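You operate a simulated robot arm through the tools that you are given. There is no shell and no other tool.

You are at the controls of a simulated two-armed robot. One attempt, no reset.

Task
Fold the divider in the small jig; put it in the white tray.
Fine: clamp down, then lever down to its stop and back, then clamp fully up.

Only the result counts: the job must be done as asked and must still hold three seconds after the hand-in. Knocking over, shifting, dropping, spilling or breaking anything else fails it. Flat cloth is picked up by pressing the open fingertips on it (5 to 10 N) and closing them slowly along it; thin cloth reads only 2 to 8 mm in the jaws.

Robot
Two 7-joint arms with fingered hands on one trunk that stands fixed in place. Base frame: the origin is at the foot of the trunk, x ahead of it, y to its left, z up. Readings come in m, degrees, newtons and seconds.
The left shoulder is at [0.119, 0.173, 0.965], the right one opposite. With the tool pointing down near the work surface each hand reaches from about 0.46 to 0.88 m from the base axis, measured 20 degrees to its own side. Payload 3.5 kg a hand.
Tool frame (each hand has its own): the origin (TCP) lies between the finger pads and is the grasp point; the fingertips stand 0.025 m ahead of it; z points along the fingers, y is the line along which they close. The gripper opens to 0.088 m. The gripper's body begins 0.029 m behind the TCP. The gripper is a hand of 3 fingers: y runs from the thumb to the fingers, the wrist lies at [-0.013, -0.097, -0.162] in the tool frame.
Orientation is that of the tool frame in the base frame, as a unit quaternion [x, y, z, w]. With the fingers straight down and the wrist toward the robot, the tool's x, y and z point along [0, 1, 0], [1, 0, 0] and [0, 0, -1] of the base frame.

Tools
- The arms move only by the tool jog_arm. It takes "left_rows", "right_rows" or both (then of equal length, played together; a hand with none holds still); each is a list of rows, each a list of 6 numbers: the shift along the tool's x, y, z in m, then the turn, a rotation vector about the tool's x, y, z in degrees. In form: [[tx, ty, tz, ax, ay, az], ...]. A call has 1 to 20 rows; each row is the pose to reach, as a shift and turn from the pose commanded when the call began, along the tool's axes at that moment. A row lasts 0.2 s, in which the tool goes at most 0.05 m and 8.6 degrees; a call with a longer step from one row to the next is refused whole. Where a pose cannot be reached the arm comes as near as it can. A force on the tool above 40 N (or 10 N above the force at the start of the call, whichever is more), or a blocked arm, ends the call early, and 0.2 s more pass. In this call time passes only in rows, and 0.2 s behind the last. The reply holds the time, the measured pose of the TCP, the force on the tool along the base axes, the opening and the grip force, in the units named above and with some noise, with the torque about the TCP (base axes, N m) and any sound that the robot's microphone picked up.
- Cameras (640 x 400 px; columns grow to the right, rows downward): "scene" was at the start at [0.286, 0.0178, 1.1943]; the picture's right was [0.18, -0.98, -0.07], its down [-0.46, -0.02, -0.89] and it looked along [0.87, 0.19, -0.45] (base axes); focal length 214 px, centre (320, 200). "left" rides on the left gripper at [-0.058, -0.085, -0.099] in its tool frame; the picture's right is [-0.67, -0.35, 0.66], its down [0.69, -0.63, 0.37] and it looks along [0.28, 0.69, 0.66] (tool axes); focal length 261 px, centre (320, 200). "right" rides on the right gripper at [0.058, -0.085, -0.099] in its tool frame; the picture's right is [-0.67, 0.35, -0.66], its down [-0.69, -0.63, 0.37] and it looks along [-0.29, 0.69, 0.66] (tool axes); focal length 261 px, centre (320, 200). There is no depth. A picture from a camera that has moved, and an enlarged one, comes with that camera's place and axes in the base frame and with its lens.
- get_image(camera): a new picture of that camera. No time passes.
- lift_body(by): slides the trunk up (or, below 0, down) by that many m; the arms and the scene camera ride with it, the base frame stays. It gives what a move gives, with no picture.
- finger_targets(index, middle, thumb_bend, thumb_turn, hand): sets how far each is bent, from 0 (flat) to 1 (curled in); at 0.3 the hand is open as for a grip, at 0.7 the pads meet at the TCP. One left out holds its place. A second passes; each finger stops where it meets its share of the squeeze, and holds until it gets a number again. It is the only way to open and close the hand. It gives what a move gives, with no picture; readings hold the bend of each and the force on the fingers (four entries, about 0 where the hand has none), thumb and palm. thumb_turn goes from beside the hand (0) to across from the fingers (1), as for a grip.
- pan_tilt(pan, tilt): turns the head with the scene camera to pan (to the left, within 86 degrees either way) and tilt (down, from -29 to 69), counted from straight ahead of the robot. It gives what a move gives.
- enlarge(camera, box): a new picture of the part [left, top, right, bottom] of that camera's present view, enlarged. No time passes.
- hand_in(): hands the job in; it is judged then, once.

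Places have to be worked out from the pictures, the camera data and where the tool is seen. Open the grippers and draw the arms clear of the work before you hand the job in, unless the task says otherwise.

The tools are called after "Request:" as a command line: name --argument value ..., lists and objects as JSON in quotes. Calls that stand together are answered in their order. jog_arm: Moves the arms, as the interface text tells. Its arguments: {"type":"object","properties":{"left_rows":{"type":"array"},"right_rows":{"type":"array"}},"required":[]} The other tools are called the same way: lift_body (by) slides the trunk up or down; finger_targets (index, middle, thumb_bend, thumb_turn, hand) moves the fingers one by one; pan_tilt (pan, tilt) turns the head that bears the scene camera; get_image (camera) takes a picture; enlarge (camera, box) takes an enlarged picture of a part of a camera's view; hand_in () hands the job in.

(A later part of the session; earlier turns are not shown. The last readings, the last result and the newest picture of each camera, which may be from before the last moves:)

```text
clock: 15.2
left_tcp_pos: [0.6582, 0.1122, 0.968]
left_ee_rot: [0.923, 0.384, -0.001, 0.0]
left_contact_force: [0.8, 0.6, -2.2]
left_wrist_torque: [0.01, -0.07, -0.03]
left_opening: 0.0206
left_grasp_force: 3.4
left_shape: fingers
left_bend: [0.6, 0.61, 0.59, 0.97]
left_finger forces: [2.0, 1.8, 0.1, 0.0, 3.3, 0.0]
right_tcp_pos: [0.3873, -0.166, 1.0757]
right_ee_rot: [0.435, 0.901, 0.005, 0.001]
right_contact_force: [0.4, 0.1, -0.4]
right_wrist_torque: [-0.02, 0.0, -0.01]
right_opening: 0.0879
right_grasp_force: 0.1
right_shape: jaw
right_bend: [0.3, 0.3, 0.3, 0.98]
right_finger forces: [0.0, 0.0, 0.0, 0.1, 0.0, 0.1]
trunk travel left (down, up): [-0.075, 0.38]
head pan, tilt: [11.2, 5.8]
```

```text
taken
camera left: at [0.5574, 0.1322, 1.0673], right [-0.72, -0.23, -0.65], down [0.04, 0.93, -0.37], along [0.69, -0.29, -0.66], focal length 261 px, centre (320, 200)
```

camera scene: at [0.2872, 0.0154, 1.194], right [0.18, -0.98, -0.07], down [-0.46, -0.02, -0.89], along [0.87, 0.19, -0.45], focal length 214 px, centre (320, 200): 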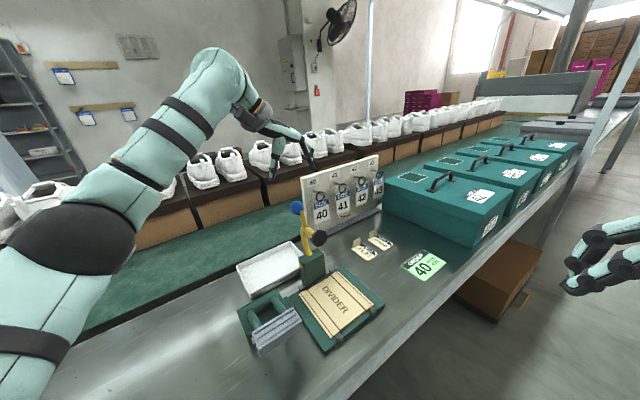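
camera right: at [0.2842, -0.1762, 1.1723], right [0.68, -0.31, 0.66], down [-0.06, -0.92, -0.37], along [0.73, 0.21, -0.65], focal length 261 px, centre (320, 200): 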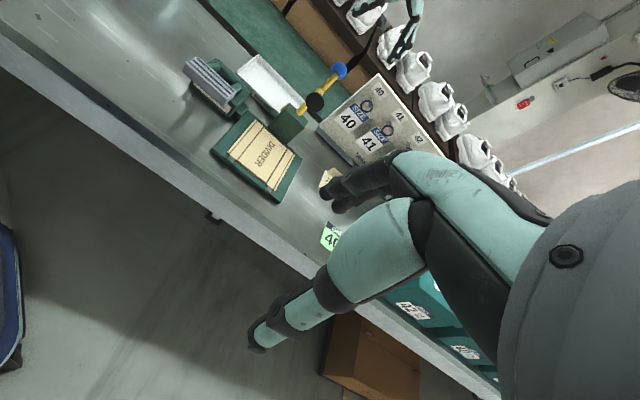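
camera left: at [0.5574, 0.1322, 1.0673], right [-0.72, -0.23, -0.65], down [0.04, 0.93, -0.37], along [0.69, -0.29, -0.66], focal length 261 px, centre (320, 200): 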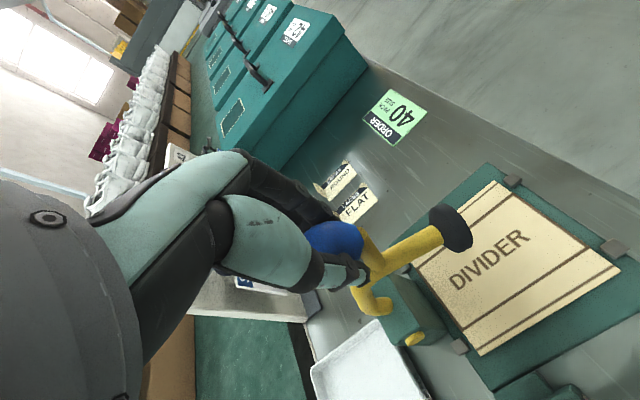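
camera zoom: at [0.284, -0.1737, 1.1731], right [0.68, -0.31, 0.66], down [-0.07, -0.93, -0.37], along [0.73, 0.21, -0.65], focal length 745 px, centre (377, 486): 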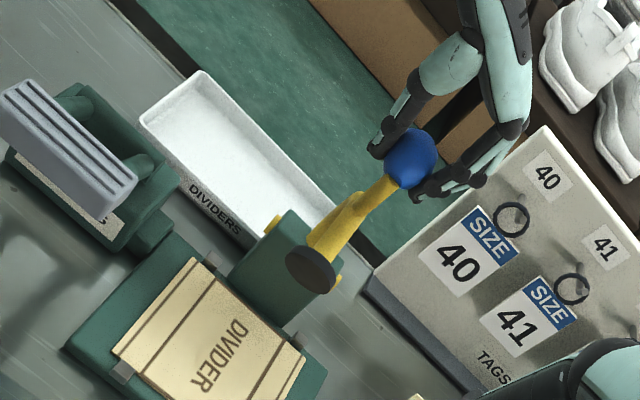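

The clamp follows smoothly with small forces. I continue the arc to about 82°.

Request:
jog_arm --left_rows '[[-0.0174, 0, 0.0051, 0, 0, 0], [-0.0338, 0, 0.0125, 0, 0, 0], [-0.0492, 0, 0.0219, 0, 0, 0], [-0.0633, 0, 0.0333, 0, 0, 0], [-0.0758, 0, 0.0464, 0, 0, 0], [-0.0864, 0, 0.061, 0, 0, 0], [-0.0909, 0, 0.069, 0, 0, 0], [-0.095, 0, 0.077, 0, 0, 0]]'

Request:
enlarge --camera "scene" --box '[240, 200, 420, 340]'

Request:
enlarge --camera "right" --box '[160, 30, 360, 230]'

Request:
get_image --camera "left"

```text
clock: 17.0
left_tcp_pos: [0.5911, 0.0469, 0.8924]
left_ee_rot: [0.923, 0.384, -0.001, 0.0]
left_contact_force: [4.2, -0.1, -0.6]
left_wrist_torque: [0.0, -0.08, 0.03]
left_opening: 0.0177
left_grasp_force: 2.5
left_shape: fingers
left_bend: [0.6, 0.61, 0.62, 0.98]
left_finger forces: [1.7, 2.8, 0.0, 0.0, 0.4, 0.0]
right_tcp_pos: [0.3879, -0.1663, 1.0766]
right_ee_rot: [0.436, 0.9, 0.005, 0.002]
right_contact_force: [-0.4, -0.6, 0.2]
right_wrist_torque: [0.0, 0.0, 0.01]
right_opening: 0.0878
right_grasp_force: 0.1
right_shape: jaw
right_bend: [0.3, 0.3, 0.3, 0.98]
right_finger forces: [0.0, 0.0, 0.0, 0.1, 0.0, 0.0]
trunk travel left (down, up): [-0.075, 0.38]
head pan, tilt: [11.2, 5.8]
```

```text
2.86 times, centred on (330, 270) of scene
camera zoom: at [0.2871, 0.0177, 1.1941], right [0.18, -0.98, -0.07], down [-0.46, -0.02, -0.89], along [0.87, 0.19, -0.45], focal length 613 px, centre (291, 0)
```

zoom: 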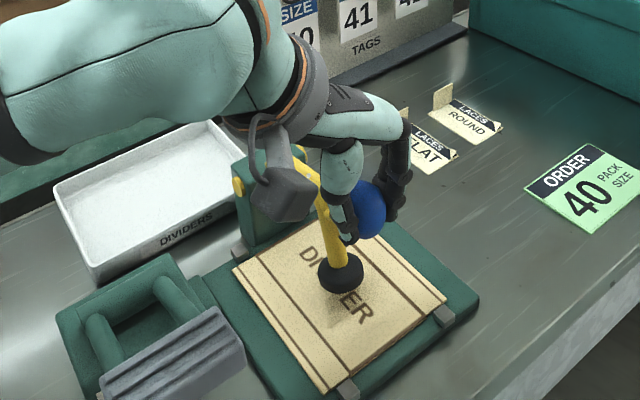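

```text
2.00 times, centred on (260, 130) of right
camera zoom: at [0.2843, -0.1738, 1.1731], right [0.68, -0.31, 0.66], down [-0.07, -0.93, -0.37], along [0.73, 0.21, -0.65], focal length 521 px, centre (440, 340)
```

zoom: 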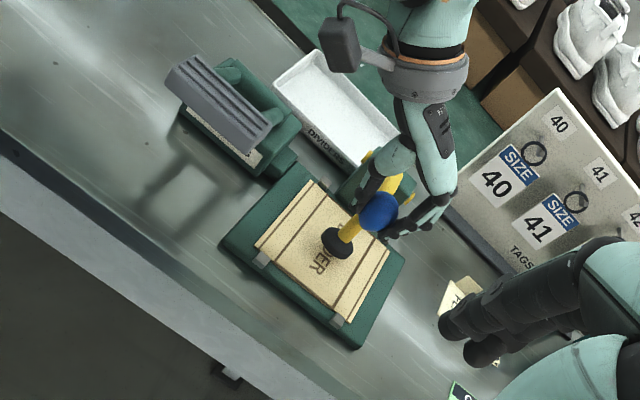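

```text
taken
camera left: at [0.4897, 0.0662, 0.9897], right [-0.72, -0.23, -0.65], down [0.04, 0.93, -0.37], along [0.69, -0.29, -0.66], focal length 261 px, centre (320, 200)
```

left: 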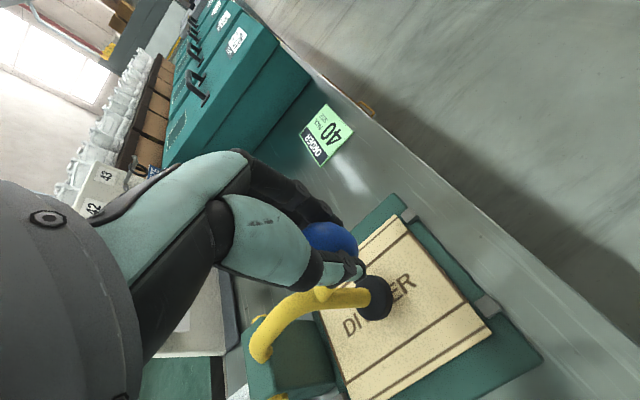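

The foot is close above the divider. I bring it the last bit down slowly, in small steps, and watch the force and sound.

Request:
jog_arm --left_rows '[[-0.0025, 0, 0.0055, 0, 0, 0], [-0.0045, 0, 0.011, 0, 0, 0], [-0.0065, 0, 0.0168, 0, 0, 0]]'

Request:
enlarge --camera "scene" --box '[290, 230, 390, 310]'

Request:
enlarge --camera "left" --box '[240, 180, 480, 360]'

```text
clock: 17.8
left_tcp_pos: [0.5863, 0.0427, 0.8738]
left_ee_rot: [0.923, 0.384, 0.0, 0.001]
left_contact_force: [6.1, 0.1, -0.6]
left_wrist_torque: [0.01, -0.11, 0.02]
left_opening: 0.0173
left_grasp_force: 3.2
left_shape: fingers
left_bend: [0.6, 0.61, 0.62, 0.98]
left_finger forces: [2.0, 3.3, 0.0, 0.1, 0.4, 0.0]
right_tcp_pos: [0.3884, -0.1661, 1.0771]
right_ee_rot: [0.435, 0.901, 0.004, 0.002]
right_contact_force: [-0.4, -0.3, 0.3]
right_wrist_torque: [0.0, 0.01, 0.01]
right_opening: 0.0879
right_grasp_force: 0.0
right_shape: jaw
right_bend: [0.3, 0.3, 0.3, 0.98]
right_finger forces: [0.0, 0.1, 0.0, 0.0, 0.0, 0.1]
trunk travel left (down, up): [-0.075, 0.38]
head pan, tilt: [11.2, 5.8]
```

```text
5.00 times, centred on (340, 270) of scene
camera zoom: at [0.2873, 0.0176, 1.194], right [0.18, -0.98, -0.07], down [-0.46, -0.02, -0.89], along [0.87, 0.19, -0.45], focal length 1072 px, centre (220, -150)
```

zoom: 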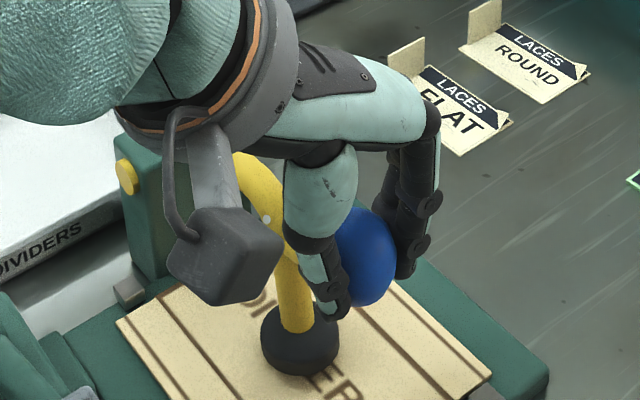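

```text
2.22 times, centred on (360, 270) of left
camera zoom: at [0.4849, 0.062, 0.9731], right [-0.72, -0.23, -0.65], down [0.04, 0.93, -0.37], along [0.69, -0.29, -0.66], focal length 579 px, centre (231, 44)
```

zoom: 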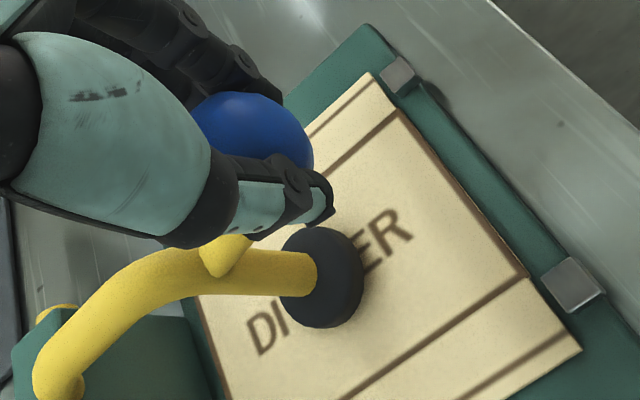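

The foot is almost touching the divider. I push a little further down in 4 mm steps until it seats.

Request:
jog_arm --left_rows '[[-0.001, 0.001, 0.004, 0, 0, 0], [-0.002, 0.001, 0.008, 0, 0, 0], [-0.003, 0.001, 0.012, 0, 0, 0]]'

Request:
enlarge --camera "left" --box '[240, 180, 480, 360]'

Request:
enlarge --camera "right" --box '[230, 80, 310, 140]'

```text
clock: 18.6
left_tcp_pos: [0.5837, 0.0384, 0.8639]
left_ee_rot: [0.924, 0.384, -0.001, 0.001]
left_contact_force: [5.0, -0.2, 0.9]
left_wrist_torque: [0.03, -0.09, 0.0]
left_opening: 0.0162
left_grasp_force: 1.7
left_shape: fingers
left_bend: [0.61, 0.6, 0.62, 0.98]
left_finger forces: [0.8, 3.0, 0.0, 0.0, 0.2, 0.0]
right_tcp_pos: [0.3884, -0.1657, 1.0762]
right_ee_rot: [0.436, 0.9, 0.005, 0.001]
right_contact_force: [-0.5, 0.5, 0.6]
right_wrist_torque: [0.01, -0.03, -0.04]
right_opening: 0.0876
right_grasp_force: 0.1
right_shape: jaw
right_bend: [0.3, 0.3, 0.3, 0.98]
right_finger forces: [0.0, 0.0, 0.0, 0.0, 0.0, 0.1]
trunk travel left (down, up): [-0.075, 0.38]
head pan, tilt: [11.2, 5.8]
```

```text
2.22 times, centred on (360, 270) of left
camera zoom: at [0.4824, 0.0587, 0.9637], right [-0.72, -0.23, -0.65], down [0.04, 0.93, -0.37], along [0.69, -0.29, -0.66], focal length 579 px, centre (231, 44)
```

zoom: 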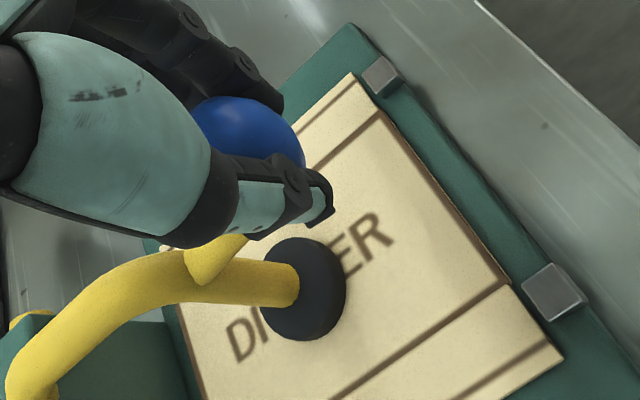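

```text
6.67 times, centred on (270, 110) of right
camera zoom: at [0.2837, -0.1738, 1.1733], right [0.68, -0.31, 0.66], down [-0.07, -0.93, -0.37], along [0.73, 0.21, -0.65], focal length 1738 px, centre (653, 800)
```

zoom: 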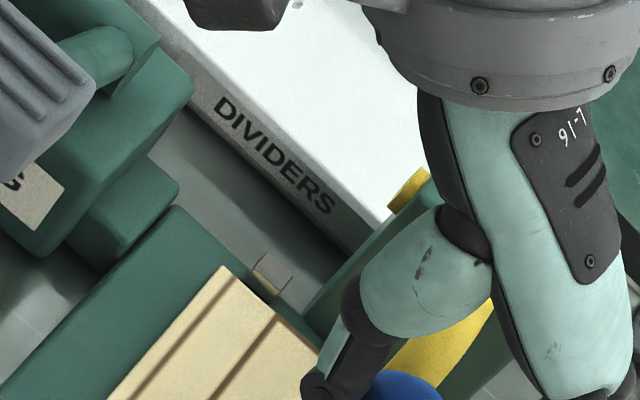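

The readings show little force yet. I check the foot's gap in the scene view.

Request:
enlarge --camera "scene" --box '[300, 250, 380, 310]'

Request:
enlarge --camera "right" --box '[230, 120, 310, 180]'

```text
6.67 times, centred on (340, 280) of scene
camera zoom: at [0.2865, 0.0176, 1.1943], right [0.18, -0.98, -0.07], down [-0.46, -0.02, -0.89], along [0.87, 0.19, -0.45], focal length 1430 px, centre (187, -333)
```

zoom: 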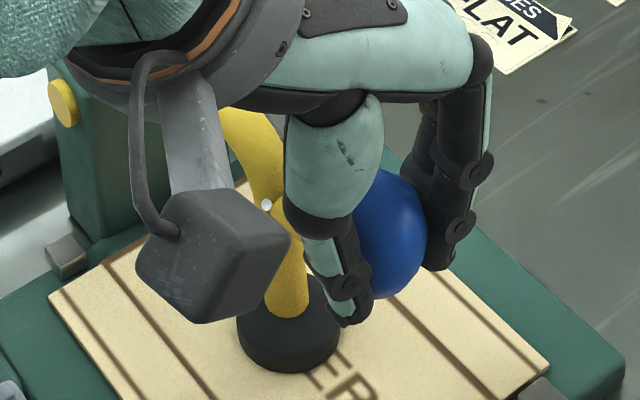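

```text
6.67 times, centred on (270, 150) of right
camera zoom: at [0.2837, -0.1738, 1.1733], right [0.68, -0.31, 0.66], down [-0.07, -0.93, -0.37], along [0.73, 0.21, -0.65], focal length 1738 px, centre (653, 533)
```

zoom: 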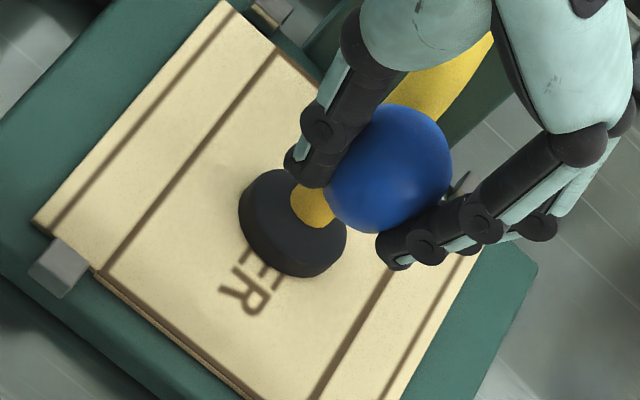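

The foot looks nearly flat on the sheet. I press further in small steps to feel for the stop.

Request:
jog_arm --left_rows '[[0, 0.001, 0.004, 0, 0, 0], [0, 0.001, 0.008, 0, 0, 0], [0, 0.001, 0.012, 0, 0, 0]]'

Request:
enlarge --camera "scene" --box '[300, 250, 380, 310]'

Request:
enlarge --camera "right" --box '[230, 120, 310, 180]'

```text
clock: 19.4
left_tcp_pos: [0.5832, 0.0378, 0.8512]
left_ee_rot: [0.924, 0.382, 0.0, 0.0]
left_contact_force: [-2.2, 0.4, 0.7]
left_wrist_torque: [0.02, -0.01, 0.0]
left_opening: 0.0147
left_grasp_force: 0.9
left_shape: fingers
left_bend: [0.63, 0.63, 0.62, 0.97]
left_finger forces: [0.0, 0.0, 0.0, 0.0, 1.6, 0.0]
right_tcp_pos: [0.3865, -0.1655, 1.0772]
right_ee_rot: [0.435, 0.9, 0.005, 0.003]
right_contact_force: [-0.1, 0.2, 0.3]
right_wrist_torque: [-0.03, 0.02, -0.01]
right_opening: 0.0876
right_grasp_force: 0.1
right_shape: jaw
right_bend: [0.3, 0.3, 0.3, 0.98]
right_finger forces: [0.0, 0.0, 0.1, 0.0, 0.0, 0.0]
trunk travel left (down, up): [-0.075, 0.38]
head pan, tilt: [11.2, 5.8]
```

```text
6.67 times, centred on (340, 280) of scene
camera zoom: at [0.2857, 0.0178, 1.1944], right [0.18, -0.98, -0.07], down [-0.46, -0.02, -0.89], along [0.87, 0.19, -0.45], focal length 1430 px, centre (187, -333)
```

zoom: 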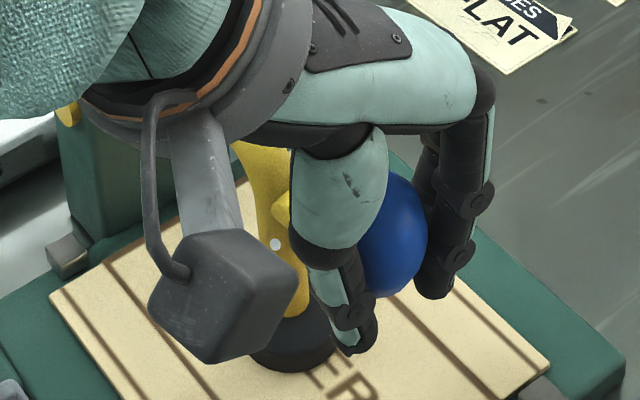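

```text
6.67 times, centred on (270, 150) of right
camera zoom: at [0.2829, -0.1736, 1.1734], right [0.68, -0.31, 0.66], down [-0.06, -0.93, -0.37], along [0.73, 0.21, -0.65], focal length 1738 px, centre (653, 533)
```

zoom: 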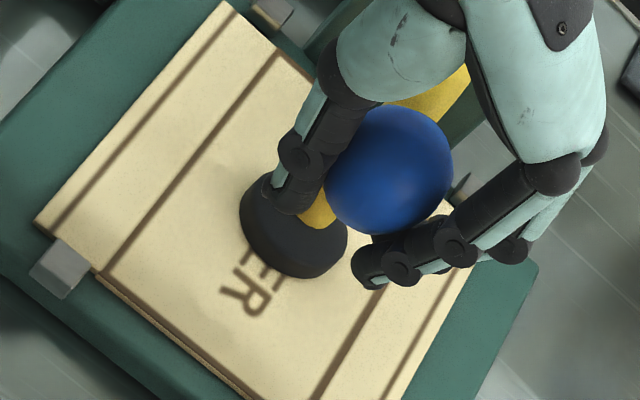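

The ball and foot no longer move while the hand slid 12 mm down the ball, so the clamp is probably at its stop. I zoom in on the foot to see whether a gap remains.

Request:
enlarge --camera "right" --box '[250, 135, 290, 167]'

Request:
enlarge --camera "left" --box '[300, 240, 420, 340]'

Request:
enlarge --camera "scene" --box '[320, 280, 360, 310]'

```text
12.50 times, centred on (270, 151) of right
camera zoom: at [0.2829, -0.1736, 1.1734], right [0.68, -0.31, 0.66], down [-0.06, -0.93, -0.37], along [0.73, 0.21, -0.65], focal length 3258 px, centre (945, 812)
```

zoom: 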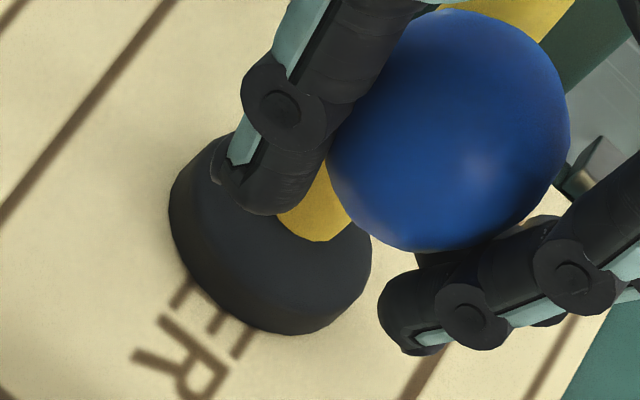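

```text
4.00 times, centred on (360, 290) of left
camera zoom: at [0.4828, 0.0578, 0.9518], right [-0.72, -0.23, -0.65], down [0.04, 0.93, -0.37], along [0.69, -0.29, -0.66], focal length 1043 px, centre (160, -160)
```

zoom: 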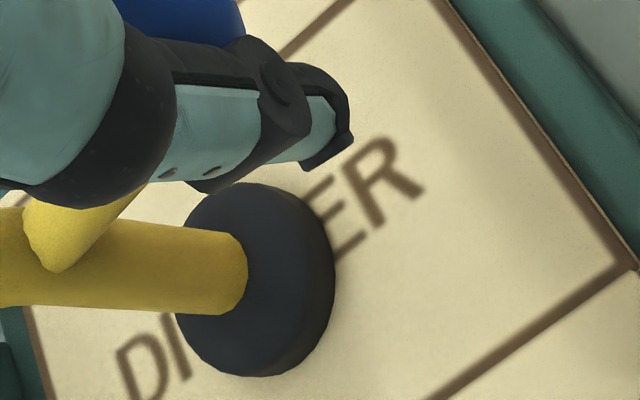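

```text
13.33 times, centred on (340, 295) of scene
camera zoom: at [0.2857, 0.0178, 1.1944], right [0.18, -0.98, -0.07], down [-0.46, -0.02, -0.89], along [0.87, 0.19, -0.45], focal length 2860 px, centre (53, -1067)
```

zoom: 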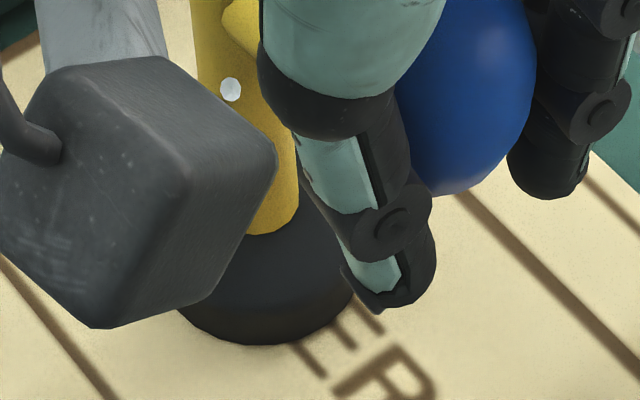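

There is no visible gap, but I want to be sure, so I press down with the palm on the ball in small steps and watch the vertical force.

Request:
jog_arm --left_rows '[[0, 0, 0.003, 0, 0, 0], [0, 0, 0.006, 0, 0, 0], [0, 0, 0.009, 0, 0, 0]]'

```text
clock: 20.2
left_tcp_pos: [0.584, 0.0387, 0.8429]
left_ee_rot: [0.924, 0.383, 0.0, 0.0]
left_contact_force: [-0.6, 0.0, 0.6]
left_wrist_torque: [0.03, 0.04, -0.02]
left_opening: 0.0141
left_grasp_force: 0.0
left_shape: fingers
left_bend: [0.63, 0.63, 0.62, 0.97]
left_finger forces: [0.1, 0.0, 0.0, 0.0, 0.4, 0.0]
right_tcp_pos: [0.3866, -0.1651, 1.0755]
right_ee_rot: [0.435, 0.901, 0.004, 0.002]
right_contact_force: [-0.2, 0.9, 1.0]
right_wrist_torque: [-0.01, 0.02, -0.01]
right_opening: 0.0878
right_grasp_force: 0.0
right_shape: jaw
right_bend: [0.3, 0.3, 0.3, 0.98]
right_finger forces: [0.0, 0.1, 0.0, 0.0, 0.0, 0.0]
trunk travel left (down, up): [-0.075, 0.38]
head pan, tilt: [11.2, 5.8]
```

No palm contact yet, so I'll use a cleaner way to verify: open and rise off the ball to see whether the clamp stays down, then press on top with closed fingers.

Request:
finger_targets --hand "left" --index 0.35 --middle 0.35 --thumb_bend 0.35

Request:
jog_arm --left_rows '[[0, 0, -0.02, 0, 0, 0], [0, 0, -0.05, 0, 0, 0], [0, 0, -0.09, 0, 0, 0], [0, 0, -0.12, 0, 0, 0]]'

Request:
get_image --camera "left"

Request:
enlarge --camera "right" --box '[220, 90, 340, 190]'

Request:
enlarge --camera "scene" --box '[280, 220, 400, 320]'

```text
clock: 21.2
left_tcp_pos: [0.5851, 0.0392, 0.843]
left_ee_rot: [0.924, 0.383, 0.0, 0.001]
left_contact_force: [0.0, 0.4, 0.0]
left_wrist_torque: [0.01, 0.05, -0.01]
left_opening: 0.0739
left_grasp_force: 0.0
left_shape: fingers
left_bend: [0.35, 0.35, 0.35, 0.97]
left_finger forces: [0.0, 0.0, 0.1, 0.1, 0.1, 0.0]
right_tcp_pos: [0.3875, -0.1654, 1.0767]
right_ee_rot: [0.435, 0.9, 0.005, 0.002]
right_contact_force: [-0.2, 0.4, 0.0]
right_wrist_torque: [0.0, -0.02, 0.02]
right_opening: 0.0876
right_grasp_force: 0.0
right_shape: jaw
right_bend: [0.3, 0.3, 0.3, 0.98]
right_finger forces: [0.1, 0.0, 0.0, 0.0, 0.0, 0.0]
trunk travel left (down, up): [-0.075, 0.38]
head pan, tilt: [11.2, 5.8]
```

```text
clock: 22.2
left_tcp_pos: [0.5855, 0.0401, 0.9637]
left_ee_rot: [0.924, 0.384, 0.0, 0.0]
left_contact_force: [0.1, -0.3, -0.4]
left_wrist_torque: [0.03, 0.01, -0.02]
left_opening: 0.074
left_grasp_force: 0.0
left_shape: fingers
left_bend: [0.35, 0.35, 0.35, 0.97]
left_finger forces: [0.0, 0.0, 0.1, 0.0, 0.0, 0.1]
right_tcp_pos: [0.3869, -0.1656, 1.0773]
right_ee_rot: [0.436, 0.9, 0.005, 0.003]
right_contact_force: [0.0, -0.2, -0.2]
right_wrist_torque: [-0.01, -0.02, -0.01]
right_opening: 0.0877
right_grasp_force: 0.0
right_shape: jaw
right_bend: [0.3, 0.3, 0.3, 0.98]
right_finger forces: [0.1, 0.1, 0.0, 0.1, 0.0, 0.0]
trunk travel left (down, up): [-0.075, 0.38]
head pan, tilt: [11.2, 5.8]
```

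```text
taken
camera left: at [0.4836, 0.0592, 1.0623], right [-0.72, -0.23, -0.66], down [0.04, 0.93, -0.37], along [0.69, -0.29, -0.66], focal length 261 px, centre (320, 200)
```

left: 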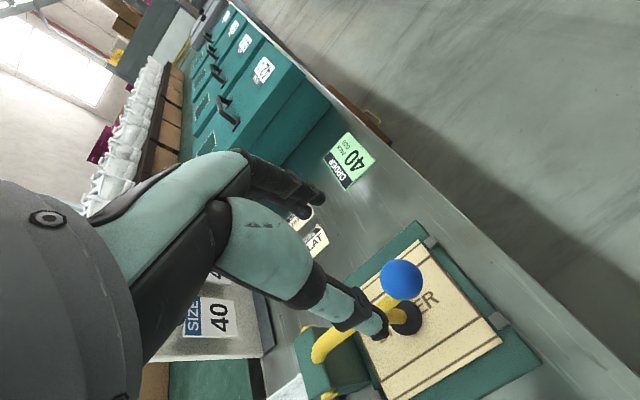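

```text
4.00 times, centred on (280, 140) of right
camera zoom: at [0.2828, -0.1739, 1.1735], right [0.68, -0.31, 0.66], down [-0.06, -0.93, -0.37], along [0.73, 0.21, -0.65], focal length 1043 px, centre (480, 440)
```

zoom: 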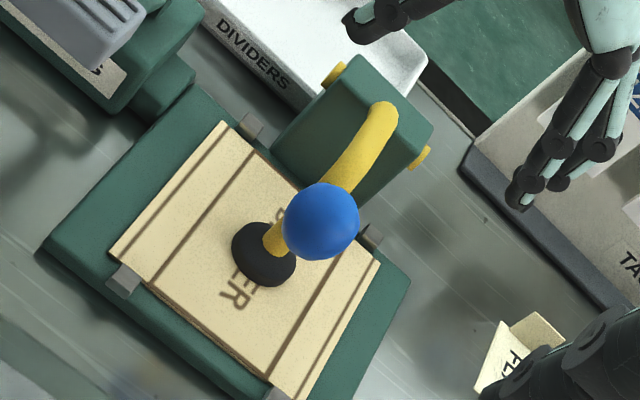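

```text
4.00 times, centred on (340, 270) of scene
camera zoom: at [0.2856, 0.0175, 1.1945], right [0.18, -0.98, -0.07], down [-0.46, -0.02, -0.89], along [0.87, 0.19, -0.45], focal length 858 px, centre (240, -80)
```

zoom: 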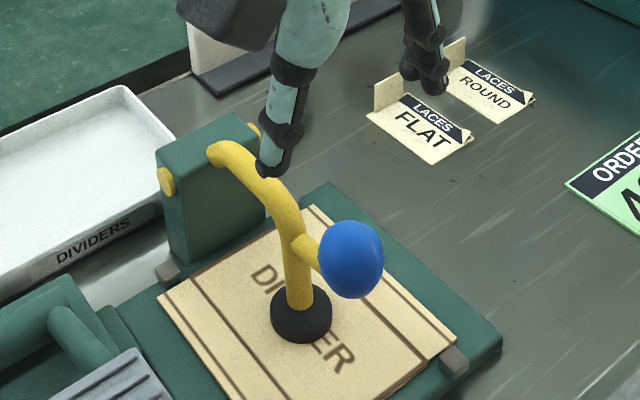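

The clamp stays down by itself, with the ball now at about [0.588, 0.0425, 0.850], roughly 95° of rotation. I close the fingers and press on the ball's top to confirm it is fully seated.

Request:
finger_targets --hand "left" --index 0.7 --middle 0.7 --thumb_bend 0.7

Request:
jog_arm --left_rows '[[0.003, 0, 0.02, 0, 0, 0], [0.003, 0, 0.04, 0, 0, 0], [0.003, 0, 0.05, 0, 0, 0], [0.003, 0, 0.055, 0, 0, 0], [0.003, 0, 0.06, 0, 0, 0], [0.003, 0, 0.065, 0, 0, 0]]'

```text
clock: 23.2
left_tcp_pos: [0.5855, 0.0405, 0.9627]
left_ee_rot: [0.923, 0.384, 0.0, 0.0]
left_contact_force: [0.3, 0.9, 0.3]
left_wrist_torque: [0.0, -0.02, -0.01]
left_opening: 0.0
left_grasp_force: 0.0
left_shape: fingers
left_bend: [0.7, 0.7, 0.7, 0.97]
left_finger forces: [0.0, 0.0, 0.1, 0.2, 0.0, 0.0]
right_tcp_pos: [0.387, -0.165, 1.077]
right_ee_rot: [0.435, 0.9, 0.005, 0.002]
right_contact_force: [-0.4, 0.6, -0.3]
right_wrist_torque: [0.01, 0.0, 0.0]
right_opening: 0.0879
right_grasp_force: 0.1
right_shape: jaw
right_bend: [0.3, 0.3, 0.3, 0.98]
right_finger forces: [0.1, 0.0, 0.0, 0.0, 0.1, 0.0]
trunk travel left (down, up): [-0.075, 0.38]
head pan, tilt: [11.2, 5.8]
```

```text
clock: 24.6
left_tcp_pos: [0.5873, 0.0415, 0.8956]
left_ee_rot: [0.923, 0.384, 0.0, 0.0]
left_contact_force: [-0.4, -0.3, 0.2]
left_wrist_torque: [0.03, -0.01, 0.02]
left_opening: 0.0
left_grasp_force: 0.1
left_shape: fingers
left_bend: [0.7, 0.7, 0.7, 0.97]
left_finger forces: [0.1, 0.0, 0.0, 0.1, 0.0, 0.0]
right_tcp_pos: [0.3864, -0.1664, 1.0775]
right_ee_rot: [0.435, 0.9, 0.005, 0.002]
right_contact_force: [0.2, 0.6, -0.7]
right_wrist_torque: [-0.01, 0.0, 0.01]
right_opening: 0.0879
right_grasp_force: 0.0
right_shape: jaw
right_bend: [0.3, 0.3, 0.3, 0.98]
right_finger forces: [0.1, 0.0, 0.0, 0.0, 0.1, 0.1]
trunk travel left (down, up): [-0.075, 0.38]
head pan, tilt: [11.2, 5.8]
```

No contact yet at TCP z 0.896. I continue down in 2 mm steps.

Request:
jog_arm --left_rows '[[0, 0, 0.002, 0, 0, 0], [0, 0, 0.004, 0, 0, 0], [0, 0, 0.006, 0, 0, 0], [0, 0, 0.008, 0, 0, 0]]'

Request:
get_image --camera "left"

Request:
enlarge --camera "right" --box '[220, 90, 340, 190]'

```text
clock: 25.6
left_tcp_pos: [0.5857, 0.0407, 0.893]
left_ee_rot: [0.924, 0.383, 0.003, 0.002]
left_contact_force: [5.3, 3.1, 30.1]
left_wrist_torque: [0.18, -0.12, -0.02]
left_opening: 0.0
left_grasp_force: 15.5
left_shape: fingers
left_bend: [0.7, 0.71, 0.7, 0.98]
left_finger forces: [0.9, 12.6, 0.0, 0.0, 18.1, 0.0]
right_tcp_pos: [0.3837, -0.1655, 1.0781]
right_ee_rot: [0.435, 0.9, 0.006, 0.004]
right_contact_force: [0.1, 0.9, 0.1]
right_wrist_torque: [0.0, 0.03, 0.05]
right_opening: 0.0878
right_grasp_force: 0.1
right_shape: jaw
right_bend: [0.3, 0.3, 0.3, 0.98]
right_finger forces: [0.0, 0.0, 0.0, 0.0, 0.0, 0.1]
trunk travel left (down, up): [-0.075, 0.38]
head pan, tilt: [11.2, 5.8]
```

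```text
taken
camera left: at [0.4832, 0.0602, 0.9922], right [-0.72, -0.23, -0.66], down [0.04, 0.93, -0.37], along [0.7, -0.29, -0.65], focal length 261 px, centre (320, 200)
```

left: 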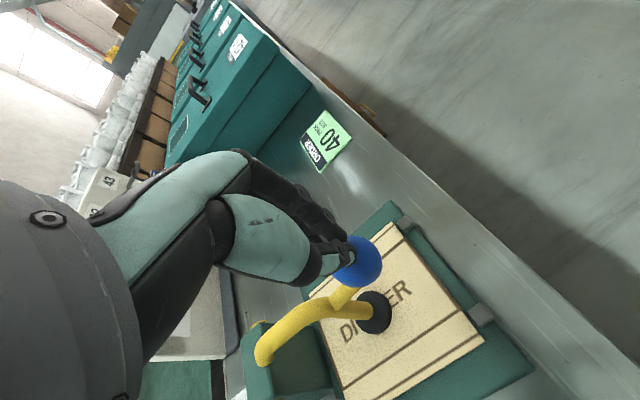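

```text
4.00 times, centred on (280, 140) of right
camera zoom: at [0.2798, -0.1737, 1.175], right [0.68, -0.31, 0.66], down [-0.06, -0.93, -0.37], along [0.73, 0.21, -0.65], focal length 1043 px, centre (480, 440)
```

zoom: 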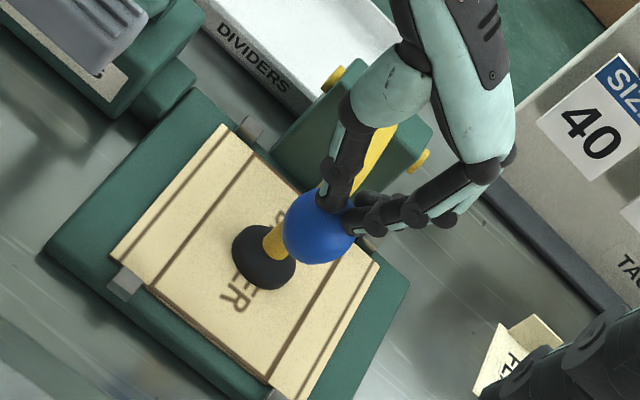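

At 30 N the ball does not give at all, so the clamp is firmly down at its stop. I lift off and carry the closed hand over the grey lever pad, whose centre I put near [0.479, 0.147, 0.86] with its hinge about 0.1 m behind it.

Request:
jog_arm --left_rows '[[0, 0, -0.035, 0, 0, 0], [0, 0, -0.075, 0, 0, 0], [0, -0.03, -0.09, 0, 0, 0], [0, -0.07, -0.09, 0, 0, 0], [0, -0.11, -0.09, 0, 0, 0], [-0.003, -0.15, -0.09, 0, 0, 0]]'

Request:
get_image --camera "left"

Request:
enlarge --camera "scene" --box '[200, 200, 400, 380]'

Request:
enlarge --camera "right" --box '[140, 20, 340, 200]'

```text
clock: 27.0
left_tcp_pos: [0.4784, 0.1437, 0.9833]
left_ee_rot: [0.924, 0.383, 0.001, -0.001]
left_contact_force: [-0.2, 0.3, -0.5]
left_wrist_torque: [-0.03, -0.01, -0.02]
left_opening: 0.0
left_grasp_force: 0.1
left_shape: fingers
left_bend: [0.7, 0.7, 0.7, 0.98]
left_finger forces: [0.0, 0.0, 0.0, 0.2, 0.0, 0.0]
right_tcp_pos: [0.3853, -0.1651, 1.0774]
right_ee_rot: [0.436, 0.9, 0.004, 0.002]
right_contact_force: [0.2, 0.5, 0.3]
right_wrist_torque: [0.01, 0.01, -0.01]
right_opening: 0.088
right_grasp_force: 0.2
right_shape: jaw
right_bend: [0.3, 0.3, 0.3, 0.98]
right_finger forces: [0.0, 0.1, 0.0, 0.1, 0.1, 0.1]
trunk travel left (down, up): [-0.075, 0.38]
head pan, tilt: [11.2, 5.8]
```

```text
taken
camera left: at [0.378, 0.1636, 1.0824], right [-0.72, -0.23, -0.66], down [0.04, 0.93, -0.37], along [0.69, -0.29, -0.66], focal length 261 px, centre (320, 200)
```

left: 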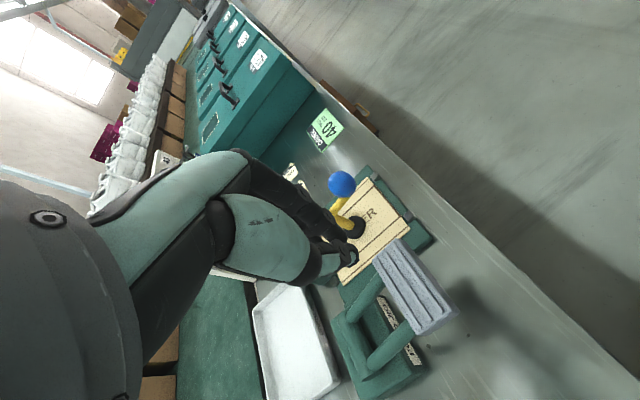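

```text
2.22 times, centred on (300, 290) of scene
camera zoom: at [0.2849, 0.0184, 1.1947], right [0.18, -0.98, -0.07], down [-0.46, -0.02, -0.89], along [0.87, 0.19, -0.45], focal length 477 px, centre (364, 0)
```

zoom: 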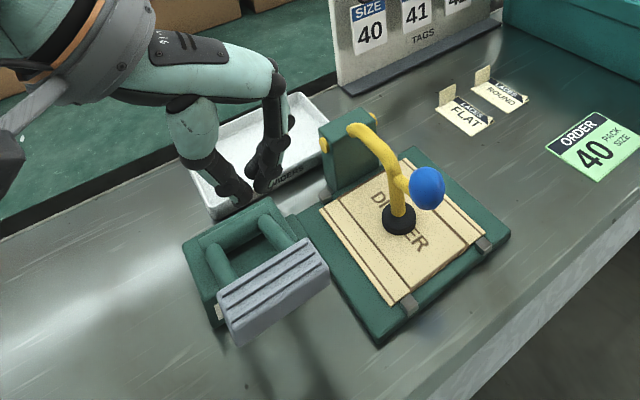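

```text
2.22 times, centred on (240, 110) of right
camera zoom: at [0.282, -0.173, 1.1739], right [0.68, -0.31, 0.66], down [-0.06, -0.93, -0.37], along [0.73, 0.21, -0.65], focal length 579 px, centre (498, 400)
```

zoom: 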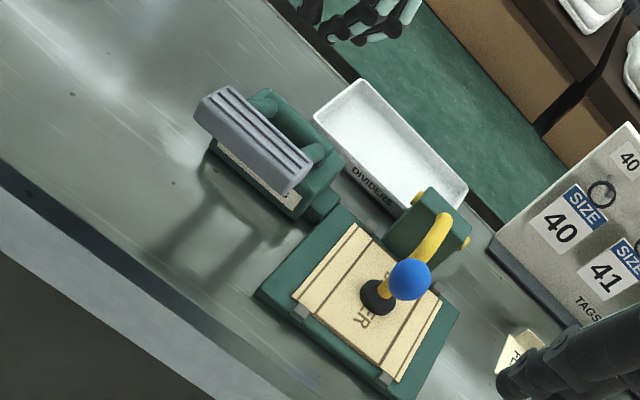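

I enlarge the lever pad in the left and right views to place it accurately.

Request:
enlarge --camera "left" --box '[320, 220, 480, 400]'

Request:
enlarge --camera "right" --box '[190, 45, 300, 125]'

```text
2.22 times, centred on (400, 310) of left
camera zoom: at [0.378, 0.1636, 1.0824], right [-0.72, -0.23, -0.66], down [0.04, 0.93, -0.37], along [0.69, -0.29, -0.66], focal length 579 px, centre (142, -44)
```

zoom: 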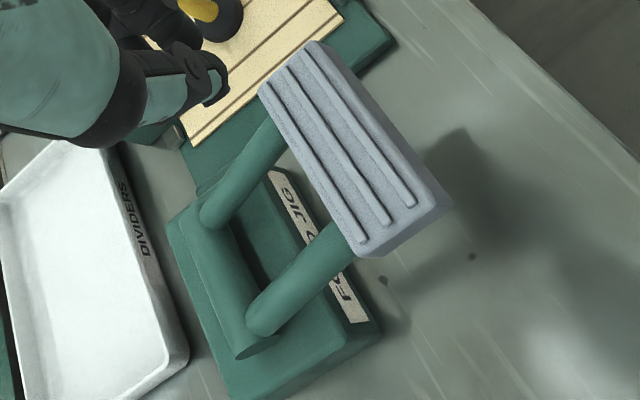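

```text
5.00 times, centred on (245, 85) of right
camera zoom: at [0.282, -0.173, 1.1739], right [0.68, -0.31, 0.66], down [-0.06, -0.93, -0.37], along [0.73, 0.21, -0.65], focal length 1303 px, centre (695, 775)
```

zoom: 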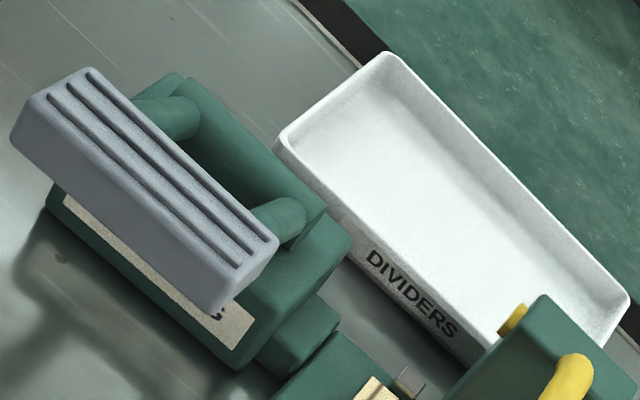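

The pad top centre is at about [0.4815, 0.146, 0.860], right below the fingertips. I lower to just above it, then press in small steps.

Request:
jog_arm --left_rows '[[0.001, 0, 0.03, 0, 0, 0], [0.001, 0, 0.06, 0, 0, 0], [0.001, 0, 0.085, 0, 0, 0], [0.001, 0, 0.095, 0, 0, 0], [0.001, 0, 0.102, 0, 0, 0], [0.001, 0, 0.109, 0, 0, 0]]'

Request:
enlarge --camera "right" --box '[170, 25, 310, 135]'

Request:
enlarge --camera "scene" --box '[220, 240, 380, 360]'

```text
clock: 28.4
left_tcp_pos: [0.4783, 0.1436, 0.8717]
left_ee_rot: [0.923, 0.384, 0.001, 0.001]
left_contact_force: [-1.7, -1.6, 4.2]
left_wrist_torque: [0.0, -0.01, 0.0]
left_opening: 0.0
left_grasp_force: 1.9
left_shape: fingers
left_bend: [0.7, 0.71, 0.7, 0.97]
left_finger forces: [0.0, 3.4, 0.1, 0.0, 0.4, 0.1]
right_tcp_pos: [0.3865, -0.167, 1.0766]
right_ee_rot: [0.436, 0.9, 0.004, 0.002]
right_contact_force: [-0.6, 1.0, 0.1]
right_wrist_torque: [-0.02, 0.05, 0.02]
right_opening: 0.0878
right_grasp_force: 0.1
right_shape: jaw
right_bend: [0.3, 0.3, 0.3, 0.98]
right_finger forces: [0.1, 0.0, 0.1, 0.0, 0.1, 0.0]
trunk travel left (down, up): [-0.075, 0.38]
head pan, tilt: [11.2, 5.8]
```

```text
3.64 times, centred on (240, 80) of right
camera zoom: at [0.2826, -0.1741, 1.1735], right [0.68, -0.31, 0.66], down [-0.06, -0.93, -0.37], along [0.73, 0.21, -0.65], focal length 948 px, centre (611, 636)
```

zoom: 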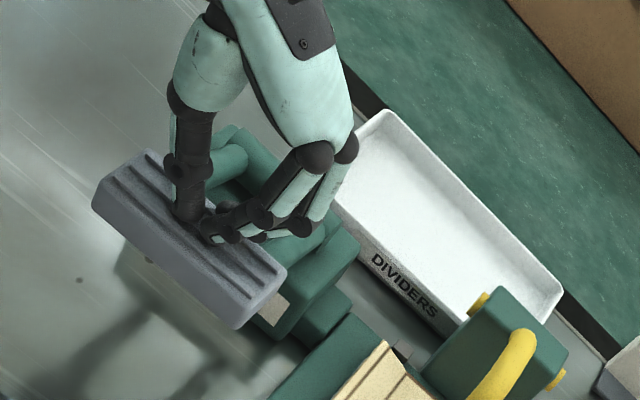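

```text
3.33 times, centred on (300, 300) of scene
camera zoom: at [0.2854, 0.0173, 1.1946], right [0.18, -0.98, -0.07], down [-0.46, -0.02, -0.89], along [0.87, 0.19, -0.45], focal length 715 px, centre (387, -133)
```

zoom: 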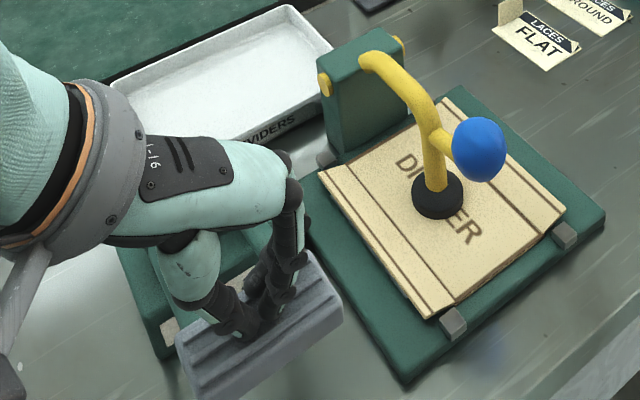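

Contact is made with about 4 N and the pad is beginning to move. I keep pressing down along its arc, edging forward slightly as it swings.

Request:
jog_arm --left_rows '[[-0.003, 0, 0.008, 0, 0, 0], [-0.005, 0, 0.016, 0, 0, 0], [-0.007, 0, 0.024, 0, 0, 0], [-0.009, 0, 0.032, 0, 0, 0], [-0.01, 0, 0.04, 0, 0, 0]]'

Request:
enlarge --camera "right" --box '[170, 25, 310, 135]'

Request:
enlarge --camera "scene" --box '[220, 240, 380, 360]'

```text
clock: 29.6
left_tcp_pos: [0.4699, 0.1364, 0.8331]
left_ee_rot: [0.924, 0.383, 0.002, 0.001]
left_contact_force: [1.8, -3.4, 12.2]
left_wrist_torque: [0.07, -0.11, -0.01]
left_opening: 0.0
left_grasp_force: 5.9
left_shape: fingers
left_bend: [0.7, 0.72, 0.7, 0.97]
left_finger forces: [0.0, 11.8, 0.1, 0.1, 0.0, 0.0]
right_tcp_pos: [0.3858, -0.1676, 1.0778]
right_ee_rot: [0.435, 0.9, 0.006, 0.002]
right_contact_force: [-0.2, -0.6, -0.7]
right_wrist_torque: [0.01, 0.0, -0.02]
right_opening: 0.0876
right_grasp_force: 0.0
right_shape: jaw
right_bend: [0.3, 0.3, 0.3, 0.98]
right_finger forces: [0.0, 0.0, 0.0, 0.0, 0.0, 0.0]
trunk travel left (down, up): [-0.075, 0.38]
head pan, tilt: [11.2, 5.8]
```

```text
3.64 times, centred on (240, 80) of right
camera zoom: at [0.2815, -0.175, 1.1739], right [0.68, -0.31, 0.66], down [-0.06, -0.93, -0.37], along [0.73, 0.21, -0.65], focal length 948 px, centre (611, 636)
```

zoom: 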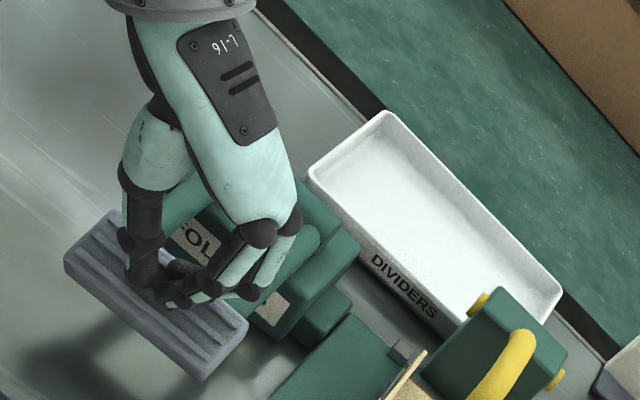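

```text
3.33 times, centred on (300, 300) of scene
camera zoom: at [0.2843, 0.0164, 1.1951], right [0.18, -0.98, -0.07], down [-0.46, -0.02, -0.89], along [0.87, 0.19, -0.45], focal length 715 px, centre (387, -133)
```

zoom: 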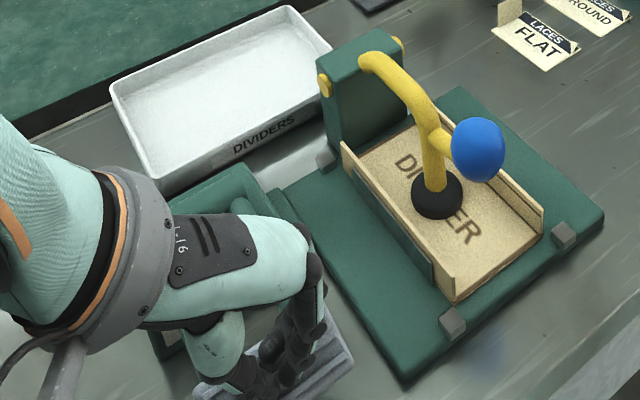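

The flaps are folding up nicely as the lever goes down against a spring force of about 12 N. I continue down to the stop.

Request:
jog_arm --left_rows '[[-0.001, 0, 0.007, 0, 0, 0], [-0.001, 0, 0.014, 0, 0, 0], [0, 0, 0.021, 0, 0, 0], [0, 0, 0.028, 0, 0, 0]]'

Request:
enlarge --camera "right" --box '[170, 25, 310, 135]'

Request:
enlarge --camera "scene" --box '[220, 240, 380, 360]'

```text
clock: 30.1
left_tcp_pos: [0.4693, 0.135, 0.8268]
left_ee_rot: [0.924, 0.382, 0.005, 0.007]
left_contact_force: [-7.8, -10.6, 29.4]
left_wrist_torque: [-0.06, 0.1, 0.05]
left_opening: 0.0
left_grasp_force: 16.6
left_shape: fingers
left_bend: [0.7, 0.74, 0.71, 0.97]
left_finger forces: [7.8, 16.2, 0.1, 0.0, 8.8, 0.1]
right_tcp_pos: [0.382, -0.1678, 1.0793]
right_ee_rot: [0.436, 0.9, 0.007, 0.003]
right_contact_force: [-0.4, 0.4, 0.5]
right_wrist_torque: [-0.01, 0.0, 0.02]
right_opening: 0.0878
right_grasp_force: 0.0
right_shape: jaw
right_bend: [0.3, 0.3, 0.3, 0.98]
right_finger forces: [0.1, 0.1, 0.0, 0.1, 0.1, 0.0]
trunk travel left (down, up): [-0.075, 0.38]
head pan, tilt: [11.2, 5.8]
stopped in row 2 (left hand): the force on the tool passed its limit at 45 N (the readings are from after the stop); the commanded pose is now the measured one
```

```text
3.64 times, centred on (240, 80) of right
camera zoom: at [0.2796, -0.1752, 1.1744], right [0.68, -0.31, 0.66], down [-0.06, -0.93, -0.37], along [0.73, 0.21, -0.65], focal length 948 px, centre (611, 636)
```

zoom: 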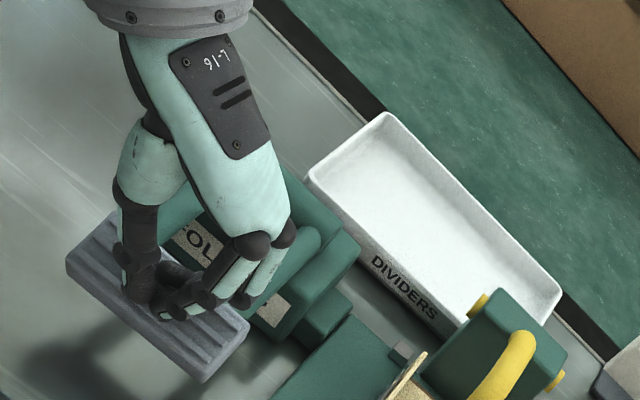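

```text
3.33 times, centred on (300, 300) of scene
camera zoom: at [0.2823, 0.0162, 1.1956], right [0.18, -0.98, -0.07], down [-0.45, -0.02, -0.89], along [0.87, 0.19, -0.45], focal length 715 px, centre (387, -133)
```

zoom: 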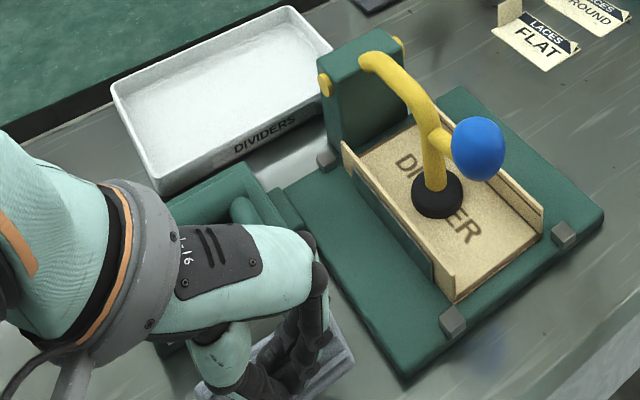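

The force jumped past 45 N with no further movement, and the flaps stand upright, so the lever is at its stop. Now I raise the hand slowly and watch whether the lever follows back up.

Request:
jog_arm --left_rows '[[0, 0, -0.006, 0, 0, 0], [0, 0, -0.014, 0, 0, 0], [0.002, 0, -0.022, 0, 0, 0], [0.004, 0, -0.03, 0, 0, 0]]'

Request:
enlarge --camera "right" --box '[170, 25, 310, 135]'

Request:
enlarge --camera "scene" --box '[220, 240, 380, 360]'

```text
clock: 31.1
left_tcp_pos: [0.475, 0.141, 0.8537]
left_ee_rot: [0.924, 0.383, 0.002, 0.003]
left_contact_force: [-1.5, 0.6, 2.9]
left_wrist_torque: [0.02, 0.01, 0.03]
left_opening: 0.0001
left_grasp_force: 1.5
left_shape: fingers
left_bend: [0.7, 0.71, 0.7, 0.97]
left_finger forces: [0.1, 2.8, 0.0, 0.0, 0.0, 0.1]
right_tcp_pos: [0.3867, -0.1656, 1.0764]
right_ee_rot: [0.435, 0.9, 0.004, 0.002]
right_contact_force: [-0.5, -0.6, -0.3]
right_wrist_torque: [-0.01, 0.0, 0.03]
right_opening: 0.088
right_grasp_force: 0.1
right_shape: jaw
right_bend: [0.3, 0.3, 0.3, 0.98]
right_finger forces: [0.1, 0.0, 0.1, 0.1, 0.0, 0.0]
trunk travel left (down, up): [-0.075, 0.38]
head pan, tilt: [11.2, 5.8]
```

```text
3.64 times, centred on (240, 80) of right
camera zoom: at [0.2828, -0.1736, 1.1734], right [0.68, -0.31, 0.66], down [-0.06, -0.93, -0.37], along [0.73, 0.21, -0.65], focal length 948 px, centre (611, 636)
```

zoom: 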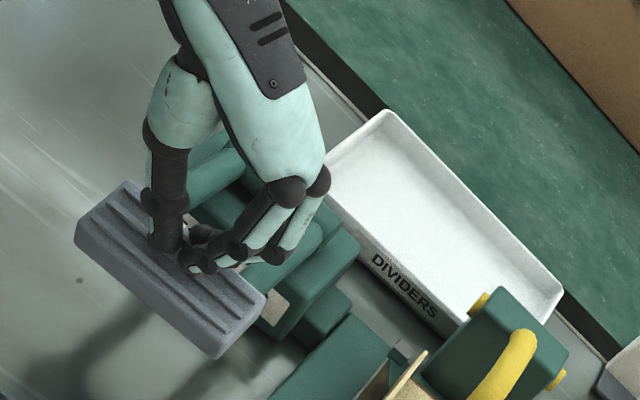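

```text
3.33 times, centred on (300, 300) of scene
camera zoom: at [0.2856, 0.0178, 1.1944], right [0.18, -0.98, -0.07], down [-0.46, -0.02, -0.89], along [0.87, 0.19, -0.45], focal length 715 px, centre (387, -133)
```

zoom: 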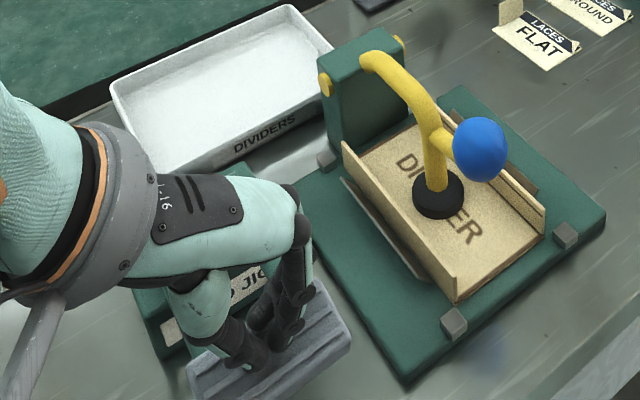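

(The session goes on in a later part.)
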